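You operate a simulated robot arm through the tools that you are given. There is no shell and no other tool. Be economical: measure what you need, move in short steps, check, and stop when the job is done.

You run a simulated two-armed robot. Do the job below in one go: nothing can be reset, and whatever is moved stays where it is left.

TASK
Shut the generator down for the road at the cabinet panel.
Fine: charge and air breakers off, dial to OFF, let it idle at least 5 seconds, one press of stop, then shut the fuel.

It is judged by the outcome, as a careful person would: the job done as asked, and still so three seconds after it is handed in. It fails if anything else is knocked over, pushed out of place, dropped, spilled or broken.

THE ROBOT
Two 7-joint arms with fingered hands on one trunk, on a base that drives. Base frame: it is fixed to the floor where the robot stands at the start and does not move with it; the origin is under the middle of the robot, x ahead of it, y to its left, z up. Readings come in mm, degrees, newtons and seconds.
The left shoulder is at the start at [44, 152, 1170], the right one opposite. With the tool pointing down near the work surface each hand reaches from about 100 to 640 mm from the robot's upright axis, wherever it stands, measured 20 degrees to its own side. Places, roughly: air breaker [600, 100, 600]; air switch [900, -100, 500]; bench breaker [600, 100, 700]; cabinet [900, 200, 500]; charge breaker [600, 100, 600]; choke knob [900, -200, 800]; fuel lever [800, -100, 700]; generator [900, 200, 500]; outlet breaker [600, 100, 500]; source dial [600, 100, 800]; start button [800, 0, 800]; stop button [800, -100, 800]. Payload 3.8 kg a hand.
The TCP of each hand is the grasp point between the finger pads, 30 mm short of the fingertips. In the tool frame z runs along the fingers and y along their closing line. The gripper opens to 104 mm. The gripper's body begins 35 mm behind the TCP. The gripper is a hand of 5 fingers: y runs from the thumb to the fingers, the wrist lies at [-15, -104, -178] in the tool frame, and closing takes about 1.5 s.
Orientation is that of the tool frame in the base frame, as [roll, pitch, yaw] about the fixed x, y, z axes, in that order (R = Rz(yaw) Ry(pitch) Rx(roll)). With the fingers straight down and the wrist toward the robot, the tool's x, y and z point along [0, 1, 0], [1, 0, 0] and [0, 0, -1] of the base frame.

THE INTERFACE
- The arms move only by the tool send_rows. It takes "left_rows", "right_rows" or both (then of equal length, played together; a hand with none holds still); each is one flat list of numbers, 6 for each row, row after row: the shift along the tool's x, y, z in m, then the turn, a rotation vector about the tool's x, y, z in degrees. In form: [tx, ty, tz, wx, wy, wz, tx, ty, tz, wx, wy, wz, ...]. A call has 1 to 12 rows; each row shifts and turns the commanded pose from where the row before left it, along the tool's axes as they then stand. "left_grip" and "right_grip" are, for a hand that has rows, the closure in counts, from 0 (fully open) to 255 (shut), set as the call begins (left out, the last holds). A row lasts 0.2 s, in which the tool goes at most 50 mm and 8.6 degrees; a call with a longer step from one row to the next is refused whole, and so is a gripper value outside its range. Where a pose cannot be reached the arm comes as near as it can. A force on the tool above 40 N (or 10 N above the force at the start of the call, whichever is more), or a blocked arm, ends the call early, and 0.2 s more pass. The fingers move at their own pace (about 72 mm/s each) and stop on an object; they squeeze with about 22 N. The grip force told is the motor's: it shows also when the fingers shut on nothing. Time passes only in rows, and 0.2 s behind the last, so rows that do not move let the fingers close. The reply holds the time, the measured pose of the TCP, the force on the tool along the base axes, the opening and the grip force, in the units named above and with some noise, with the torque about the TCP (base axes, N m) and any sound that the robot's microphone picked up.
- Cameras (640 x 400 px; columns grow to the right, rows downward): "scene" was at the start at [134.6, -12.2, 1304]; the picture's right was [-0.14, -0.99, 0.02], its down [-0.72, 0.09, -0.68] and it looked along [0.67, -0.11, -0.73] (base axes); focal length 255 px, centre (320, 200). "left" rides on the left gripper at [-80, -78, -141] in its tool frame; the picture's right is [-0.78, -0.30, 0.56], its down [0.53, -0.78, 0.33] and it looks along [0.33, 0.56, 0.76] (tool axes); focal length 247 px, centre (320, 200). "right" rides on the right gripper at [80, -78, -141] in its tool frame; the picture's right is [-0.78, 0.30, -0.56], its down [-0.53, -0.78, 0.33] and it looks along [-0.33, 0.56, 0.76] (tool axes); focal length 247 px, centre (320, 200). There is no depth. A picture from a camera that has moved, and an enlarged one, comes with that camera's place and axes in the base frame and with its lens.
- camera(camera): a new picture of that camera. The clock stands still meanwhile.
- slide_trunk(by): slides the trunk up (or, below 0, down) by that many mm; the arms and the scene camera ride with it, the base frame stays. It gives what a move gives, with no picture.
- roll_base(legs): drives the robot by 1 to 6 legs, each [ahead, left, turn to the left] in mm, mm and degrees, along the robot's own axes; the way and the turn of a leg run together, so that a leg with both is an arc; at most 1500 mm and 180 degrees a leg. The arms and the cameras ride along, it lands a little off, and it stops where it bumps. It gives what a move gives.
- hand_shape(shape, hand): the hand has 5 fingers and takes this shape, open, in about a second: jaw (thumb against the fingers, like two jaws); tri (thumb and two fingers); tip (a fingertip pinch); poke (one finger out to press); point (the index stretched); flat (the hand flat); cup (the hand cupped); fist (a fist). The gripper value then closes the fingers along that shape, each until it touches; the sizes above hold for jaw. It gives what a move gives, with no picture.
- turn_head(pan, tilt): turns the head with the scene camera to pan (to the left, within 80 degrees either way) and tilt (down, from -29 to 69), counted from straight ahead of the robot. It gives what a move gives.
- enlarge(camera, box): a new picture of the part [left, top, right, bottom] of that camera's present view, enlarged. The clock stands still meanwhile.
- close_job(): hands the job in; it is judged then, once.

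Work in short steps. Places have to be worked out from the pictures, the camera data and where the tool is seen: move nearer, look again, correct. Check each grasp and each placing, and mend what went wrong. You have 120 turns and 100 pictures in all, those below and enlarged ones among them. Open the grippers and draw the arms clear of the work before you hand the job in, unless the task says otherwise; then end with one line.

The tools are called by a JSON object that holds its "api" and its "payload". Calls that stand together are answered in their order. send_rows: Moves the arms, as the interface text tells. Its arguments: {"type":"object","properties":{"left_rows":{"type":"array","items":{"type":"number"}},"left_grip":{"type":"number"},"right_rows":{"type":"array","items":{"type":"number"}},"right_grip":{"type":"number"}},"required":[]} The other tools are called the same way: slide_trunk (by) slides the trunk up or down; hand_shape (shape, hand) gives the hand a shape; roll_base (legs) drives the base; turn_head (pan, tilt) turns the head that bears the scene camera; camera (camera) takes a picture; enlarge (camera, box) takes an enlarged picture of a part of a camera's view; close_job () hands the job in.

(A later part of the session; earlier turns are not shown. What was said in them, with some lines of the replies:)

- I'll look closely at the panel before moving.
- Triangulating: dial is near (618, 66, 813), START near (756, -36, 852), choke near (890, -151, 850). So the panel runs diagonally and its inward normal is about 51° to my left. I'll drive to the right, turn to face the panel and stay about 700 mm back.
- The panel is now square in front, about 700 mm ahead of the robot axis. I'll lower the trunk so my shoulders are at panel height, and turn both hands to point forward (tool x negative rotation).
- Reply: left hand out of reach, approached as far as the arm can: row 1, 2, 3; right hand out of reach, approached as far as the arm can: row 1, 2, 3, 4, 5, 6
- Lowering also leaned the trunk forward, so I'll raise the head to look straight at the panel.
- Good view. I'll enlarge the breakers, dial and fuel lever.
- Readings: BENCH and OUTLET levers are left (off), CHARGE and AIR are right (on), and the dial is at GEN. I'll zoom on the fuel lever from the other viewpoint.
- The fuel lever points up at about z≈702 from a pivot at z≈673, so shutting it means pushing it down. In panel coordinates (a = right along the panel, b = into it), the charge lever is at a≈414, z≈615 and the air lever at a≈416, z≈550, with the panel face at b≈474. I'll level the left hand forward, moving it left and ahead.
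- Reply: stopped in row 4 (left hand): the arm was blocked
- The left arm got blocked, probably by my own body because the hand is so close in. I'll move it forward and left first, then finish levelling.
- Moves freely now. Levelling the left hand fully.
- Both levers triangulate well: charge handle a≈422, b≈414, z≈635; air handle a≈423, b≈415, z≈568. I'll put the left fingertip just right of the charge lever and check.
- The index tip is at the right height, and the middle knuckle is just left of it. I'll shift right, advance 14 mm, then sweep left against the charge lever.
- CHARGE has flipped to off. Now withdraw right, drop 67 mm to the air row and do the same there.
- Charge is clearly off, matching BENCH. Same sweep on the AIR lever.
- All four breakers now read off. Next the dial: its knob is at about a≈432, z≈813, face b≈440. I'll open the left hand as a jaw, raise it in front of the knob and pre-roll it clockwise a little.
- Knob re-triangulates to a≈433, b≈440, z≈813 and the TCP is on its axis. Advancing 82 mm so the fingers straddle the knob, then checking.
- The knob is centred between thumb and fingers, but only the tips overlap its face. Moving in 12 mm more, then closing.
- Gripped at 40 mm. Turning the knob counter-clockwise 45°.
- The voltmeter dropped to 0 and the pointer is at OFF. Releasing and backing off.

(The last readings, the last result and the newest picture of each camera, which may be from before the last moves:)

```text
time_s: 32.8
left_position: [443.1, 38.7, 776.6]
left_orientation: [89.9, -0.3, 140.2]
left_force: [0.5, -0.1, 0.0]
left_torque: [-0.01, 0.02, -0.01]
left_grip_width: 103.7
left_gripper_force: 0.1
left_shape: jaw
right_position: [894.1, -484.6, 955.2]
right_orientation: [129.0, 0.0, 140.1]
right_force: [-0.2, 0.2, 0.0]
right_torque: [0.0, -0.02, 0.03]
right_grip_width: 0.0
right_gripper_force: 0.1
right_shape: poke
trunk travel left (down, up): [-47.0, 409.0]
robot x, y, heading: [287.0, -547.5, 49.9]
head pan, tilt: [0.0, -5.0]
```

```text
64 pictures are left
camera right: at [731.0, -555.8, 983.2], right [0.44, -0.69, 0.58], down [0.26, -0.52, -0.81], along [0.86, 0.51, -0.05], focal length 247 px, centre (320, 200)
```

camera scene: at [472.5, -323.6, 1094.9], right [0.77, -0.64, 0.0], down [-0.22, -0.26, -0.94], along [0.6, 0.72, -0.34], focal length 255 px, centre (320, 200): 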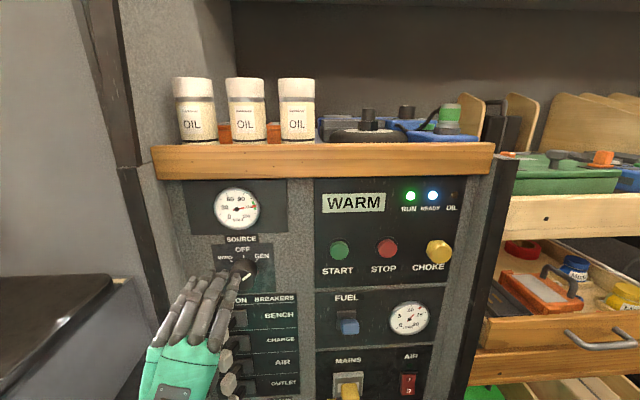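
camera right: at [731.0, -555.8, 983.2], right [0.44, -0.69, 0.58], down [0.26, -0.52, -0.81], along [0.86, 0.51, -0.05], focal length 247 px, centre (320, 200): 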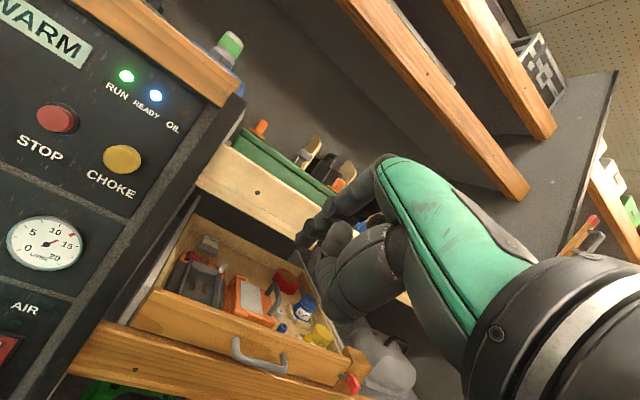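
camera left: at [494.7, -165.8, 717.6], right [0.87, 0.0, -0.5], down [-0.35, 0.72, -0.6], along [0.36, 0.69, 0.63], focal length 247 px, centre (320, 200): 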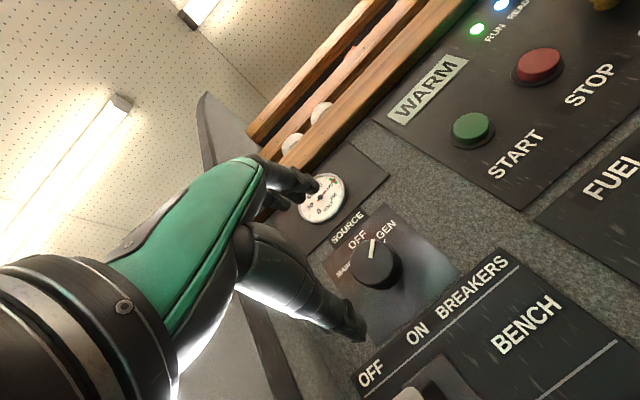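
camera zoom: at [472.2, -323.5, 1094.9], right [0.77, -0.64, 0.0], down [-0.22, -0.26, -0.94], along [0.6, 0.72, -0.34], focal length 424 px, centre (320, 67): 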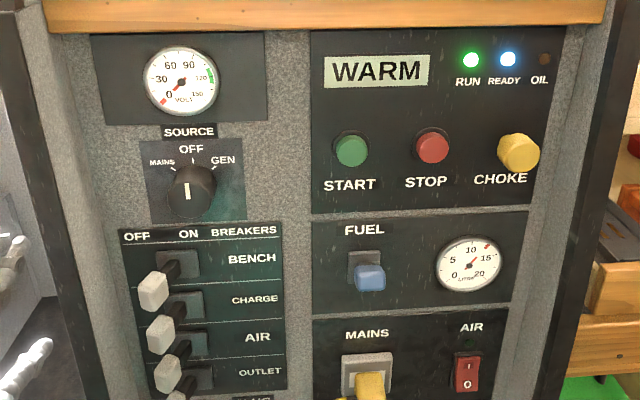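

Dial stays at OFF after release, and the engine is idling. STOP triangulates to a≈695, b≈463, z≈854. Levelling the right poking hand and bringing it in front of STOP (well back), which also passes idle time.

{"api": "send_rows", "payload": {"right_rows": [0.03, 0, 0.03, -7.8, 0, 0, 0.03, 0, 0.03, -7.8, 0, 0, 0.03, 0, 0.03, -7.8, 0, 0, 0.03, 0, 0.03, -7.8, 0, 0, 0.03, 0, 0.03, -7.8, 0, 0, 0.038, -0.01, 0, 0, 0, 0, 0.038, -0.01, 0, 0, 0, 0, 0.038, -0.01, 0, 0, 0, 0, 0.038, -0.01, 0, 0, 0, 0]}}

{"api": "camera", "payload": {"camera": "scene"}}

{"api": "camera", "payload": {"camera": "right"}}

```text
time_s: 34.8
left_position: [443.7, 40.3, 775.7]
left_orientation: [90.0, -0.1, 140.3]
left_force: [-1.5, -0.1, 0.4]
left_torque: [0.04, -0.02, 0.01]
left_grip_width: 103.8
left_gripper_force: 0.1
left_shape: jaw
right_position: [789.4, -268.4, 921.1]
right_orientation: [90.0, -0.1, 140.1]
right_force: [0.1, 0.2, -0.3]
right_torque: [-0.02, -0.01, 0.0]
right_grip_width: 0.1
right_gripper_force: 0.0
right_shape: poke
right hand out of reach, approached as far as the arm can: row 1, 3, 4, 5
trunk travel left (down, up): [-47.0, 409.0]
robot x, y, heading: [283.3, -547.1, 50.0]
head pan, tilt: [0.0, -5.0]
```

```text
63 pictures are left
camera scene: at [472.8, -322.7, 1094.5], right [0.77, -0.64, 0.0], down [-0.22, -0.26, -0.94], along [0.6, 0.72, -0.34], focal length 255 px, centre (320, 200)
```

scene: 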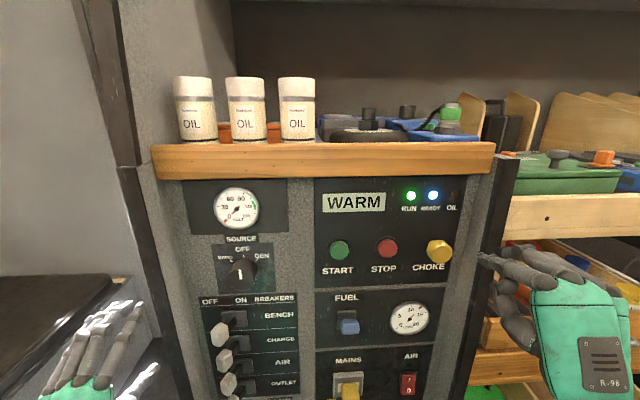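

```text
62 pictures are left
camera right: at [636.9, -325.6, 843.6], right [0.24, -0.93, 0.29], down [0.62, -0.09, -0.78], along [0.75, 0.37, 0.56], focal length 247 px, centre (320, 200)
```

right: 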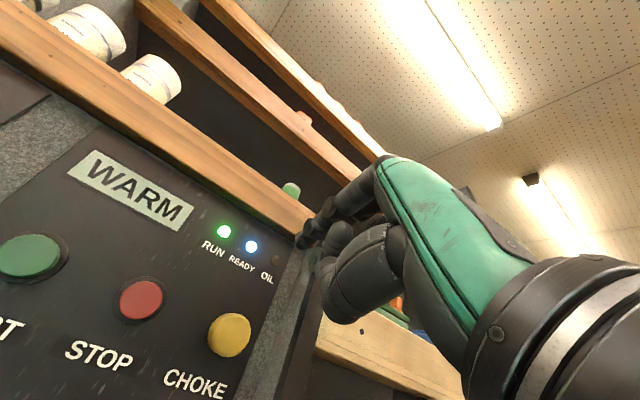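

TCP is at a≈780, b≈299, z≈921; STOP confirmed at a≈697, z≈854. Moving in front of it, with the tip about 30 mm short.

{"api": "send_rows", "payload": {"right_rows": [0.025, -0.022, 0, 0, 0, 0, 0.025, -0.022, 0, 0, 0, 0, 0.026, -0.023, 0, 0, 0, 0, 0, 0, 0.035, 0, 0, 0, 0, 0, 0.035, 0, 0, 0, 0, 0, 0.034, 0, 0, 0]}}

{"api": "enlarge", "payload": {"camera": "scene", "box": [320, 200, 480, 320]}}

{"api": "enlarge", "payload": {"camera": "right", "box": [180, 120, 420, 320]}}

```text
time_s: 36.2
left_position: [444.9, 39.6, 774.6]
left_orientation: [90.0, -0.2, 140.2]
left_force: [0.1, -0.1, -0.2]
left_torque: [-0.05, 0.02, 0.01]
left_grip_width: 103.6
left_gripper_force: 0.2
left_shape: jaw
right_position: [798.0, -138.1, 853.4]
right_orientation: [90.0, 0.0, 139.9]
right_force: [-0.1, -0.5, -0.2]
right_torque: [0.04, -0.01, 0.02]
right_grip_width: 0.0
right_gripper_force: 0.1
right_shape: poke
trunk travel left (down, up): [-47.0, 409.0]
robot x, y, heading: [282.7, -546.4, 49.8]
head pan, tilt: [0.0, -5.0]
```

```text
3.33 times, centred on (400, 260) of scene
camera zoom: at [472.8, -323.1, 1094.6], right [0.77, -0.64, 0.0], down [-0.22, -0.26, -0.94], along [0.6, 0.72, -0.34], focal length 849 px, centre (53, 0)
```

zoom: 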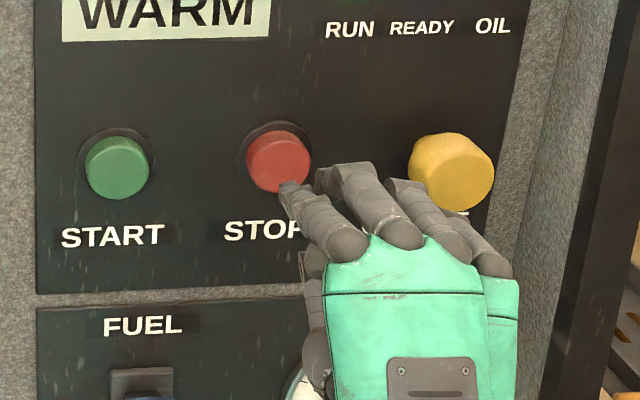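

```text
2.00 times, centred on (300, 220) of right
camera zoom: at [645.1, -196.3, 776.4], right [0.24, -0.92, 0.3], down [0.62, -0.09, -0.78], along [0.75, 0.37, 0.55], focal length 494 px, centre (360, 160)
```

zoom: 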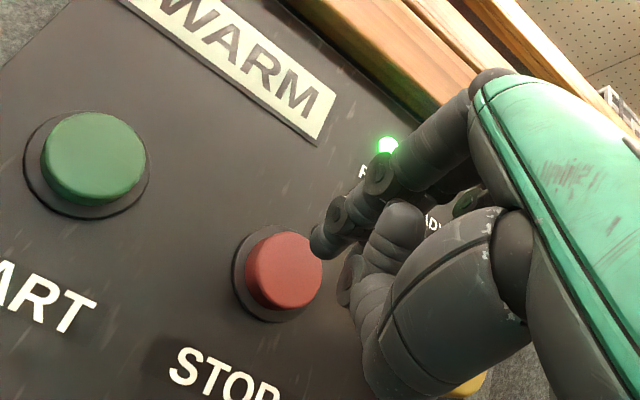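

The tip lines up with STOP (a≈693, z≈852), about 7 s since the dial went to OFF. I'll roll the hand a bit so the other knuckles stay clear of the choke, and close most of the gap.

{"api": "send_rows", "payload": {"right_rows": [0, 0, 0, 0, 0, 8, 0, 0, 0, 0, 0, 8, 0, 0, 0, 0, 0, 8, 0, 0, 0.018, 0, 0, 0]}}

{"api": "enlarge", "payload": {"camera": "scene", "box": [320, 200, 480, 320]}}

{"api": "enlarge", "payload": {"camera": "right", "box": [180, 120, 420, 320]}}

```text
time_s: 37.2
left_position: [443.7, 39.2, 775.7]
left_orientation: [89.9, -0.3, 140.3]
left_force: [-1.1, 0.2, 0.7]
left_torque: [0.0, -0.01, -0.01]
left_grip_width: 103.7
left_gripper_force: 0.0
left_shape: jaw
right_position: [808.2, -126.6, 852.7]
right_orientation: [90.0, -24.1, 140.2]
right_force: [-0.4, 0.3, -0.2]
right_torque: [0.0, -0.01, -0.01]
right_grip_width: 0.1
right_gripper_force: 0.1
right_shape: poke
trunk travel left (down, up): [-47.0, 409.0]
robot x, y, heading: [284.6, -549.0, 50.1]
head pan, tilt: [0.0, -5.0]
```

```text
3.33 times, centred on (400, 260) of scene
camera zoom: at [472.8, -323.3, 1094.7], right [0.77, -0.64, 0.0], down [-0.22, -0.26, -0.94], along [0.6, 0.72, -0.34], focal length 849 px, centre (53, 0)
```

zoom: 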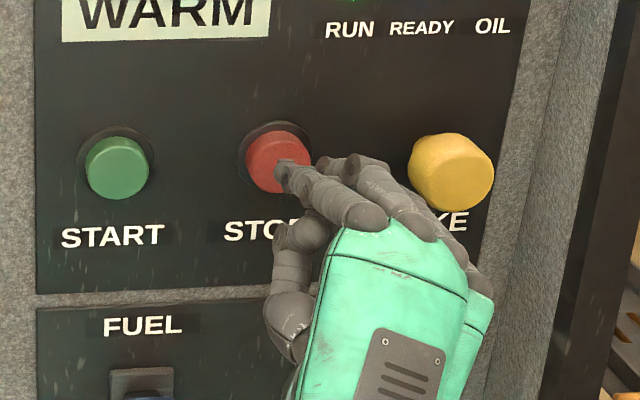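

```text
2.00 times, centred on (300, 220) of right
camera zoom: at [637.3, -167.8, 815.1], right [0.28, -0.96, -0.05], down [0.34, 0.14, -0.93], along [0.9, 0.24, 0.37], focal length 494 px, centre (360, 160)
```

zoom: 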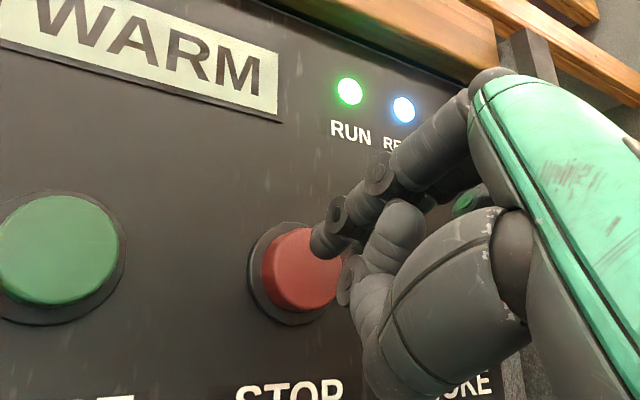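

Tip is just in front of the button face. Pressing forward slowly in small steps.

{"api": "send_rows", "payload": {"right_rows": [0, 0, 0.004, 0, 0, 0, 0, 0, 0.004, 0, 0, 0, 0, 0, 0.004, 0, 0, 0]}}

{"api": "enlarge", "payload": {"camera": "right", "box": [180, 120, 420, 320]}}

```text
time_s: 38.0
left_position: [442.3, 40.4, 776.6]
left_orientation: [90.0, -0.1, 140.3]
left_force: [-0.2, 0.0, 0.2]
left_torque: [0.01, 0.0, -0.04]
left_grip_width: 103.7
left_gripper_force: 0.0
left_shape: jaw
right_position: [815.1, -115.7, 854.2]
right_orientation: [90.0, -24.0, 140.1]
right_force: [-1.4, -1.5, -0.2]
right_torque: [-0.02, 0.01, 0.02]
right_grip_width: 0.3
right_gripper_force: 0.1
right_shape: poke
trunk travel left (down, up): [-47.0, 409.0]
robot x, y, heading: [283.9, -548.6, 50.1]
head pan, tilt: [0.0, -5.0]
heard: click
```

```text
2.00 times, centred on (300, 220) of right
camera zoom: at [644.4, -158.6, 815.2], right [0.28, -0.96, -0.04], down [0.35, 0.14, -0.93], along [0.9, 0.24, 0.37], focal length 494 px, centre (360, 160)
```

zoom: 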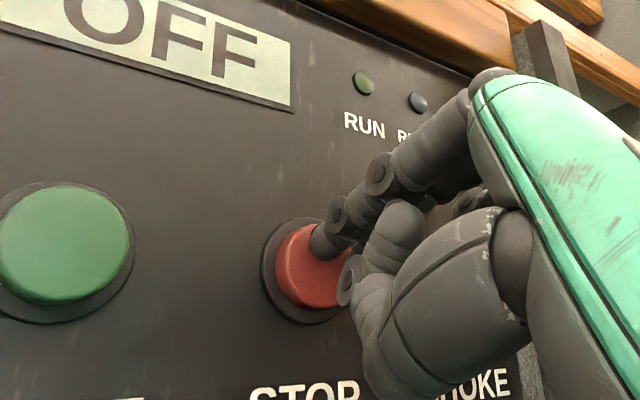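

Click heard, display reads OFF and RUN is dark: stopped with one press. I'll retract, then bring the right hand above the fuel lever, rolled so the index is lowest and the thumb is to the side.

{"api": "send_rows", "payload": {"right_rows": [0, 0, -0.03, 0, 0, 0, 0, 0, -0.04, 0, 0, 0, 0, 0, 0, 0, 0, -8, 0, 0, 0, 0, 0, -8, 0, 0, 0, 0, 0, -8, 0.022, -0.03, 0, 0, 0, 0, 0.022, -0.03, 0, 0, 0, 0, 0.021, -0.03, 0, 0, 0, 0]}}

{"api": "send_rows", "payload": {"right_rows": [0, 0, 0, 0, 0, -7.5, 0, 0, 0, 0, 0, -7.5, 0, 0, 0, 0, 0, -7.5, 0, 0, 0, 0, 0, -7.5, 0, 0, 0, 0, 0, -7.5, 0, 0, 0, 0, 0, -7.5]}}

{"api": "enlarge", "payload": {"camera": "scene", "box": [280, 180, 480, 340]}}

{"api": "camera", "payload": {"camera": "right"}}

```text
time_s: 39.8
left_position: [442.3, 39.3, 774.8]
left_orientation: [90.0, -0.1, 140.3]
left_force: [0.1, 0.0, -0.2]
left_torque: [0.02, -0.03, 0.03]
left_grip_width: 103.8
left_gripper_force: 0.1
left_shape: jaw
right_position: [719.6, -128.5, 763.8]
right_orientation: [90.0, 0.0, 140.1]
right_force: [0.4, -0.4, -0.3]
right_torque: [-0.01, 0.01, 0.0]
right_grip_width: 0.0
right_gripper_force: 0.0
right_shape: poke
trunk travel left (down, up): [-47.0, 409.0]
robot x, y, heading: [286.5, -549.4, 49.9]
head pan, tilt: [0.0, -5.0]
```

```text
time_s: 41.2
left_position: [444.0, 38.3, 778.0]
left_orientation: [89.9, -0.3, 140.4]
left_force: [-0.4, 0.4, 0.1]
left_torque: [-0.04, 0.02, 0.01]
left_grip_width: 103.8
left_gripper_force: 0.2
left_shape: jaw
right_position: [720.5, -128.2, 763.7]
right_orientation: [90.0, 45.1, 140.1]
right_force: [-0.3, 0.2, 0.2]
right_torque: [-0.03, -0.04, 0.01]
right_grip_width: 0.0
right_gripper_force: 0.0
right_shape: poke
trunk travel left (down, up): [-47.0, 409.0]
robot x, y, heading: [285.2, -546.7, 49.9]
head pan, tilt: [0.0, -5.0]
```

```text
2.50 times, centred on (380, 260) of scene
camera zoom: at [472.5, -323.6, 1094.9], right [0.77, -0.64, 0.0], down [-0.22, -0.26, -0.94], along [0.6, 0.72, -0.34], focal length 636 px, centre (170, 50)
```

zoom: 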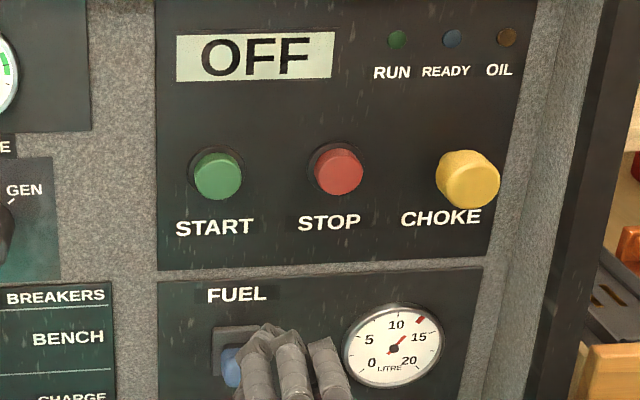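

```text
55 pictures are left
camera right: at [629.6, -236.7, 652.6], right [-0.1, -0.64, 0.76], down [0.93, -0.34, -0.17], along [0.37, 0.69, 0.63], focal length 247 px, centre (320, 200)
```

right: 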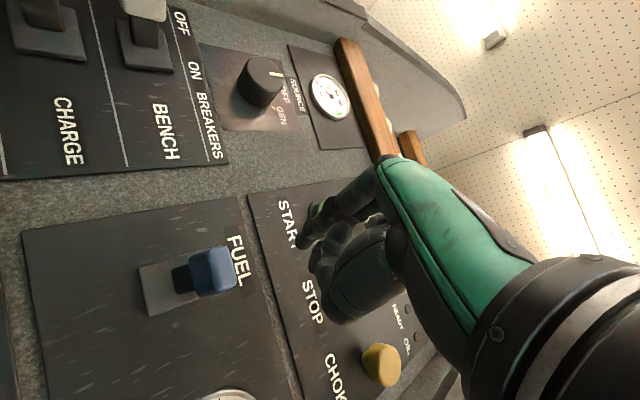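

Fuel lever handle confirmed at a≈629, b≈430, z≈700. Advancing above it (finger about 30 mm over the handle), then checking.

{"api": "send_rows", "payload": {"right_rows": [0, 0, 0.025, 0, 0, 0, 0, 0, 0.023, 0, 0, 0]}}

{"api": "enlarge", "payload": {"camera": "scene", "box": [280, 240, 440, 360]}}

{"api": "camera", "payload": {"camera": "right"}}

```text
time_s: 41.8
left_position: [443.3, 38.8, 775.4]
left_orientation: [90.0, -0.2, 140.2]
left_force: [0.6, -0.8, 0.2]
left_torque: [0.02, 0.03, -0.02]
left_grip_width: 103.7
left_gripper_force: 0.0
left_shape: jaw
right_position: [751.5, -91.8, 762.1]
right_orientation: [90.1, 45.0, 140.2]
right_force: [0.1, 1.0, -0.4]
right_torque: [0.01, 0.01, -0.01]
right_grip_width: 0.0
right_gripper_force: 0.1
right_shape: poke
trunk travel left (down, up): [-47.0, 409.0]
robot x, y, heading: [287.1, -543.5, 49.9]
head pan, tilt: [0.0, -5.0]
```

```text
3.33 times, centred on (360, 300) of scene
camera zoom: at [472.7, -323.3, 1094.7], right [0.77, -0.64, 0.0], down [-0.22, -0.26, -0.94], along [0.6, 0.72, -0.34], focal length 849 px, centre (187, -133)
```

zoom: 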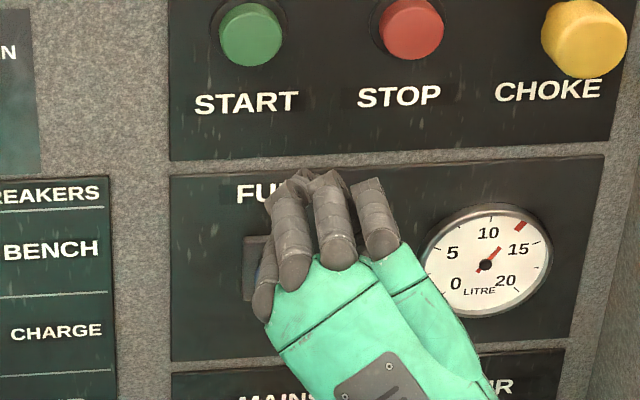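

```text
53 pictures are left
camera right: at [659.9, -200.2, 651.1], right [-0.1, -0.64, 0.76], down [0.92, -0.34, -0.17], along [0.37, 0.68, 0.63], focal length 247 px, centre (320, 200)
```

right: 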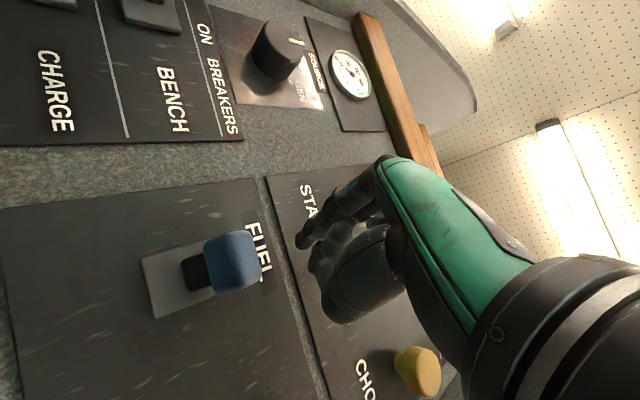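

Finger is above the handle. Lowering 60 mm to push the lever down, then checking.

{"api": "send_rows", "payload": {"right_rows": [0.0106, -0.0106, 0, 0, 0, 0, 0.0106, -0.0106, 0, 0, 0, 0, 0.0106, -0.0106, 0, 0, 0, 0, 0.0106, -0.0106, 0, 0, 0, 0]}}

{"api": "camera", "payload": {"camera": "right"}}

```text
time_s: 42.8
left_position: [444.0, 37.7, 776.1]
left_orientation: [90.0, -0.2, 140.2]
left_force: [-0.2, 0.7, -0.6]
left_torque: [-0.03, -0.02, 0.0]
left_grip_width: 104.1
left_gripper_force: 0.2
left_shape: jaw
right_position: [752.8, -93.1, 701.6]
right_orientation: [90.2, 45.0, 140.2]
right_force: [-0.5, 0.2, 0.1]
right_torque: [-0.01, -0.01, -0.02]
right_grip_width: 0.2
right_gripper_force: 0.1
right_shape: poke
trunk travel left (down, up): [-47.0, 409.0]
robot x, y, heading: [285.7, -546.7, 50.0]
head pan, tilt: [0.0, -5.0]
```

```text
52 pictures are left
camera right: at [660.0, -201.0, 591.5], right [-0.1, -0.64, 0.76], down [0.92, -0.34, -0.17], along [0.37, 0.69, 0.63], focal length 247 px, centre (320, 200)
```

right: 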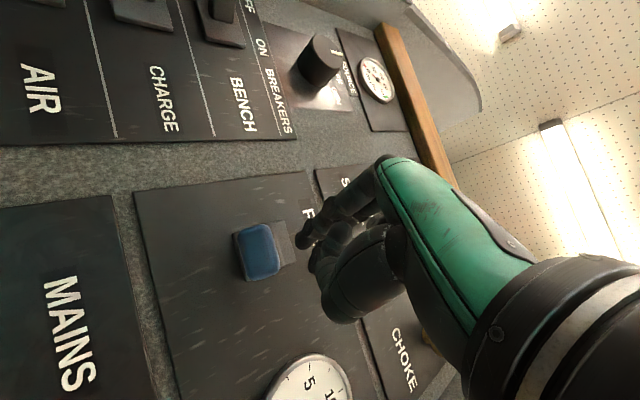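

The lever has flipped down without contact force remaining. Raising slightly, backing off and checking from the head camera.

{"api": "send_rows", "payload": {"right_rows": [-0.01, 0.01, 0, 0, 0, 0, 0, 0, -0.04, 0, 0, 0, 0, 0, -0.04, 0, 0, 0, -0.025, -0.025, 0, 0, 0, 0, -0.025, -0.025, 0, 0, 0, 0, -0.025, -0.025, 0, 0, 0, 0, -0.025, -0.025, 0, 0, 0, 0, -0.025, -0.025, 0, 0, 0, 0]}}

{"api": "camera", "payload": {"camera": "scene"}}

{"api": "enlarge", "payload": {"camera": "scene", "box": [180, 220, 460, 400]}}

{"api": "camera", "payload": {"camera": "right"}}

```text
time_s: 44.6
left_position: [443.8, 38.8, 776.8]
left_orientation: [89.9, -0.3, 140.2]
left_force: [-0.5, -0.1, 0.2]
left_torque: [0.01, 0.05, -0.03]
left_grip_width: 103.6
left_gripper_force: 0.1
left_shape: jaw
right_position: [839.2, -266.9, 718.1]
right_orientation: [90.1, 45.0, 140.2]
right_force: [0.1, 0.0, 1.5]
right_torque: [0.0, 0.0, -0.02]
right_grip_width: 0.0
right_gripper_force: 0.2
right_shape: poke
trunk travel left (down, up): [-47.0, 409.0]
robot x, y, heading: [290.6, -546.3, 50.2]
head pan, tilt: [0.0, -5.0]
```

```text
51 pictures are left
camera scene: at [472.7, -323.8, 1094.9], right [0.77, -0.64, 0.0], down [-0.22, -0.26, -0.94], along [0.6, 0.72, -0.34], focal length 255 px, centre (320, 200)
```

scene: 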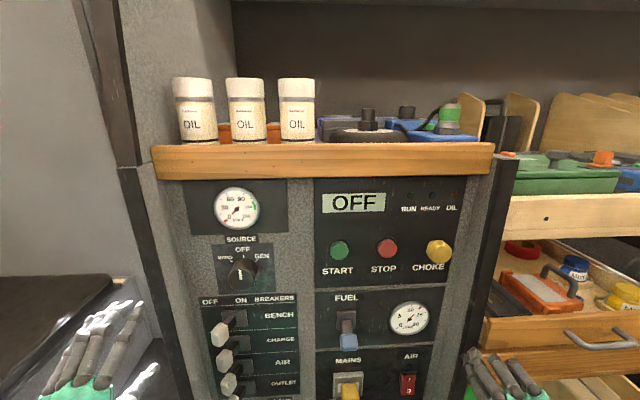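

```text
2.22 times, centred on (320, 310) of scene
camera zoom: at [472.7, -323.8, 1094.9], right [0.77, -0.64, 0.0], down [-0.22, -0.26, -0.94], along [0.6, 0.72, -0.34], focal length 566 px, centre (320, -44)
```

zoom: 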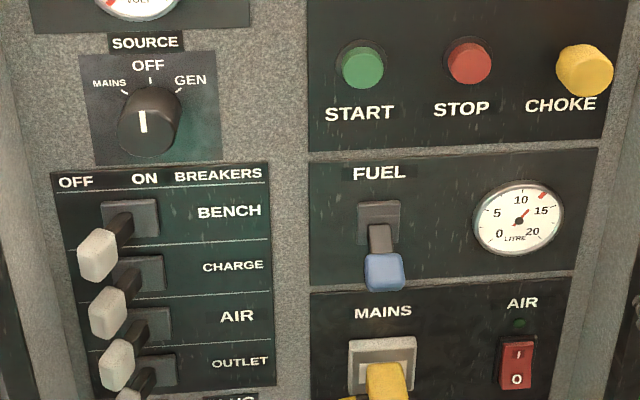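

```text
49 pictures are left
camera right: at [746.5, -374.8, 607.1], right [-0.1, -0.64, 0.76], down [0.92, -0.34, -0.17], along [0.37, 0.68, 0.63], focal length 247 px, centre (320, 200)
```

right: 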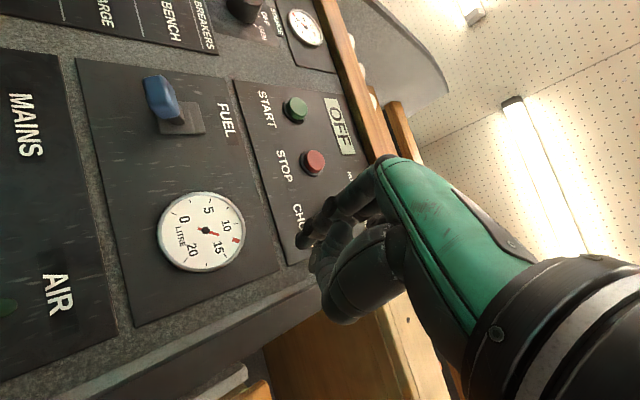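

All set: breakers left, dial OFF, display OFF, fuel lever down, other controls untouched. I'll back the robot away and open the right hand.

{"api": "roll_base", "payload": {"legs": [[-150, 0, 0]]}}

{"api": "hand_shape", "payload": {"shape": "jaw", "hand": "right"}}

{"api": "camera", "payload": {"camera": "scene"}}

```text
time_s: 46.0
left_position: [348.2, -74.6, 776.8]
left_orientation: [89.8, -0.3, 140.2]
left_force: [0.9, -1.2, 0.8]
left_torque: [0.05, 0.01, 0.02]
left_grip_width: 103.9
left_gripper_force: 0.0
left_shape: jaw
right_position: [743.3, -380.7, 719.3]
right_orientation: [90.1, 44.9, 140.1]
right_force: [-0.1, 0.5, -0.5]
right_torque: [-0.01, 0.04, 0.0]
right_grip_width: 0.0
right_gripper_force: 0.0
right_shape: poke
trunk travel left (down, up): [-47.0, 409.0]
robot x, y, heading: [188.4, -659.0, 49.8]
head pan, tilt: [0.0, -5.0]
```

```text
time_s: 46.9
left_position: [348.6, -74.3, 776.0]
left_orientation: [89.9, -0.3, 140.2]
left_force: [0.0, -1.1, 0.0]
left_torque: [0.0, -0.01, 0.0]
left_grip_width: 103.7
left_gripper_force: 0.1
left_shape: jaw
right_position: [743.3, -380.0, 717.6]
right_orientation: [90.2, 45.0, 140.2]
right_force: [0.7, -0.6, 0.0]
right_torque: [0.01, -0.02, 0.03]
right_grip_width: 104.1
right_gripper_force: 0.0
right_shape: jaw
trunk travel left (down, up): [-47.0, 409.0]
robot x, y, heading: [191.9, -656.4, 50.0]
head pan, tilt: [0.0, -5.0]
```

```text
48 pictures are left
camera scene: at [377.5, -437.2, 1094.9], right [0.77, -0.64, 0.0], down [-0.22, -0.26, -0.94], along [0.61, 0.72, -0.34], focal length 255 px, centre (320, 200)
```

scene: 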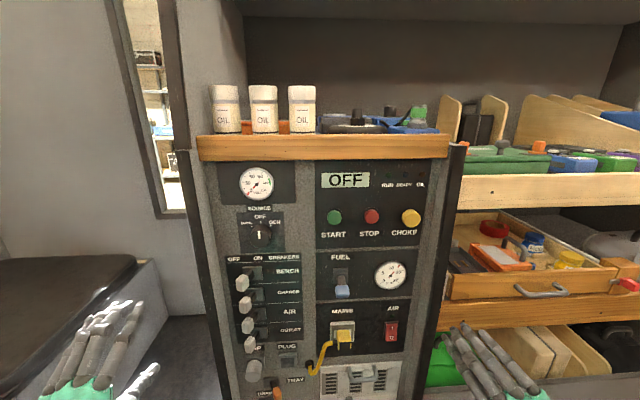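

The panel shows the shut-down state, both hands are open and clear, and nothing has been disturbed, so I'm handing in.

{"api": "close_job", "payload": {}}

```text
The job is handed in.
```

The generator is shut down: charge and air breakers off, dial at OFF, about 7 seconds of idle, one press of stop (display reads OFF), then the fuel lever shut.
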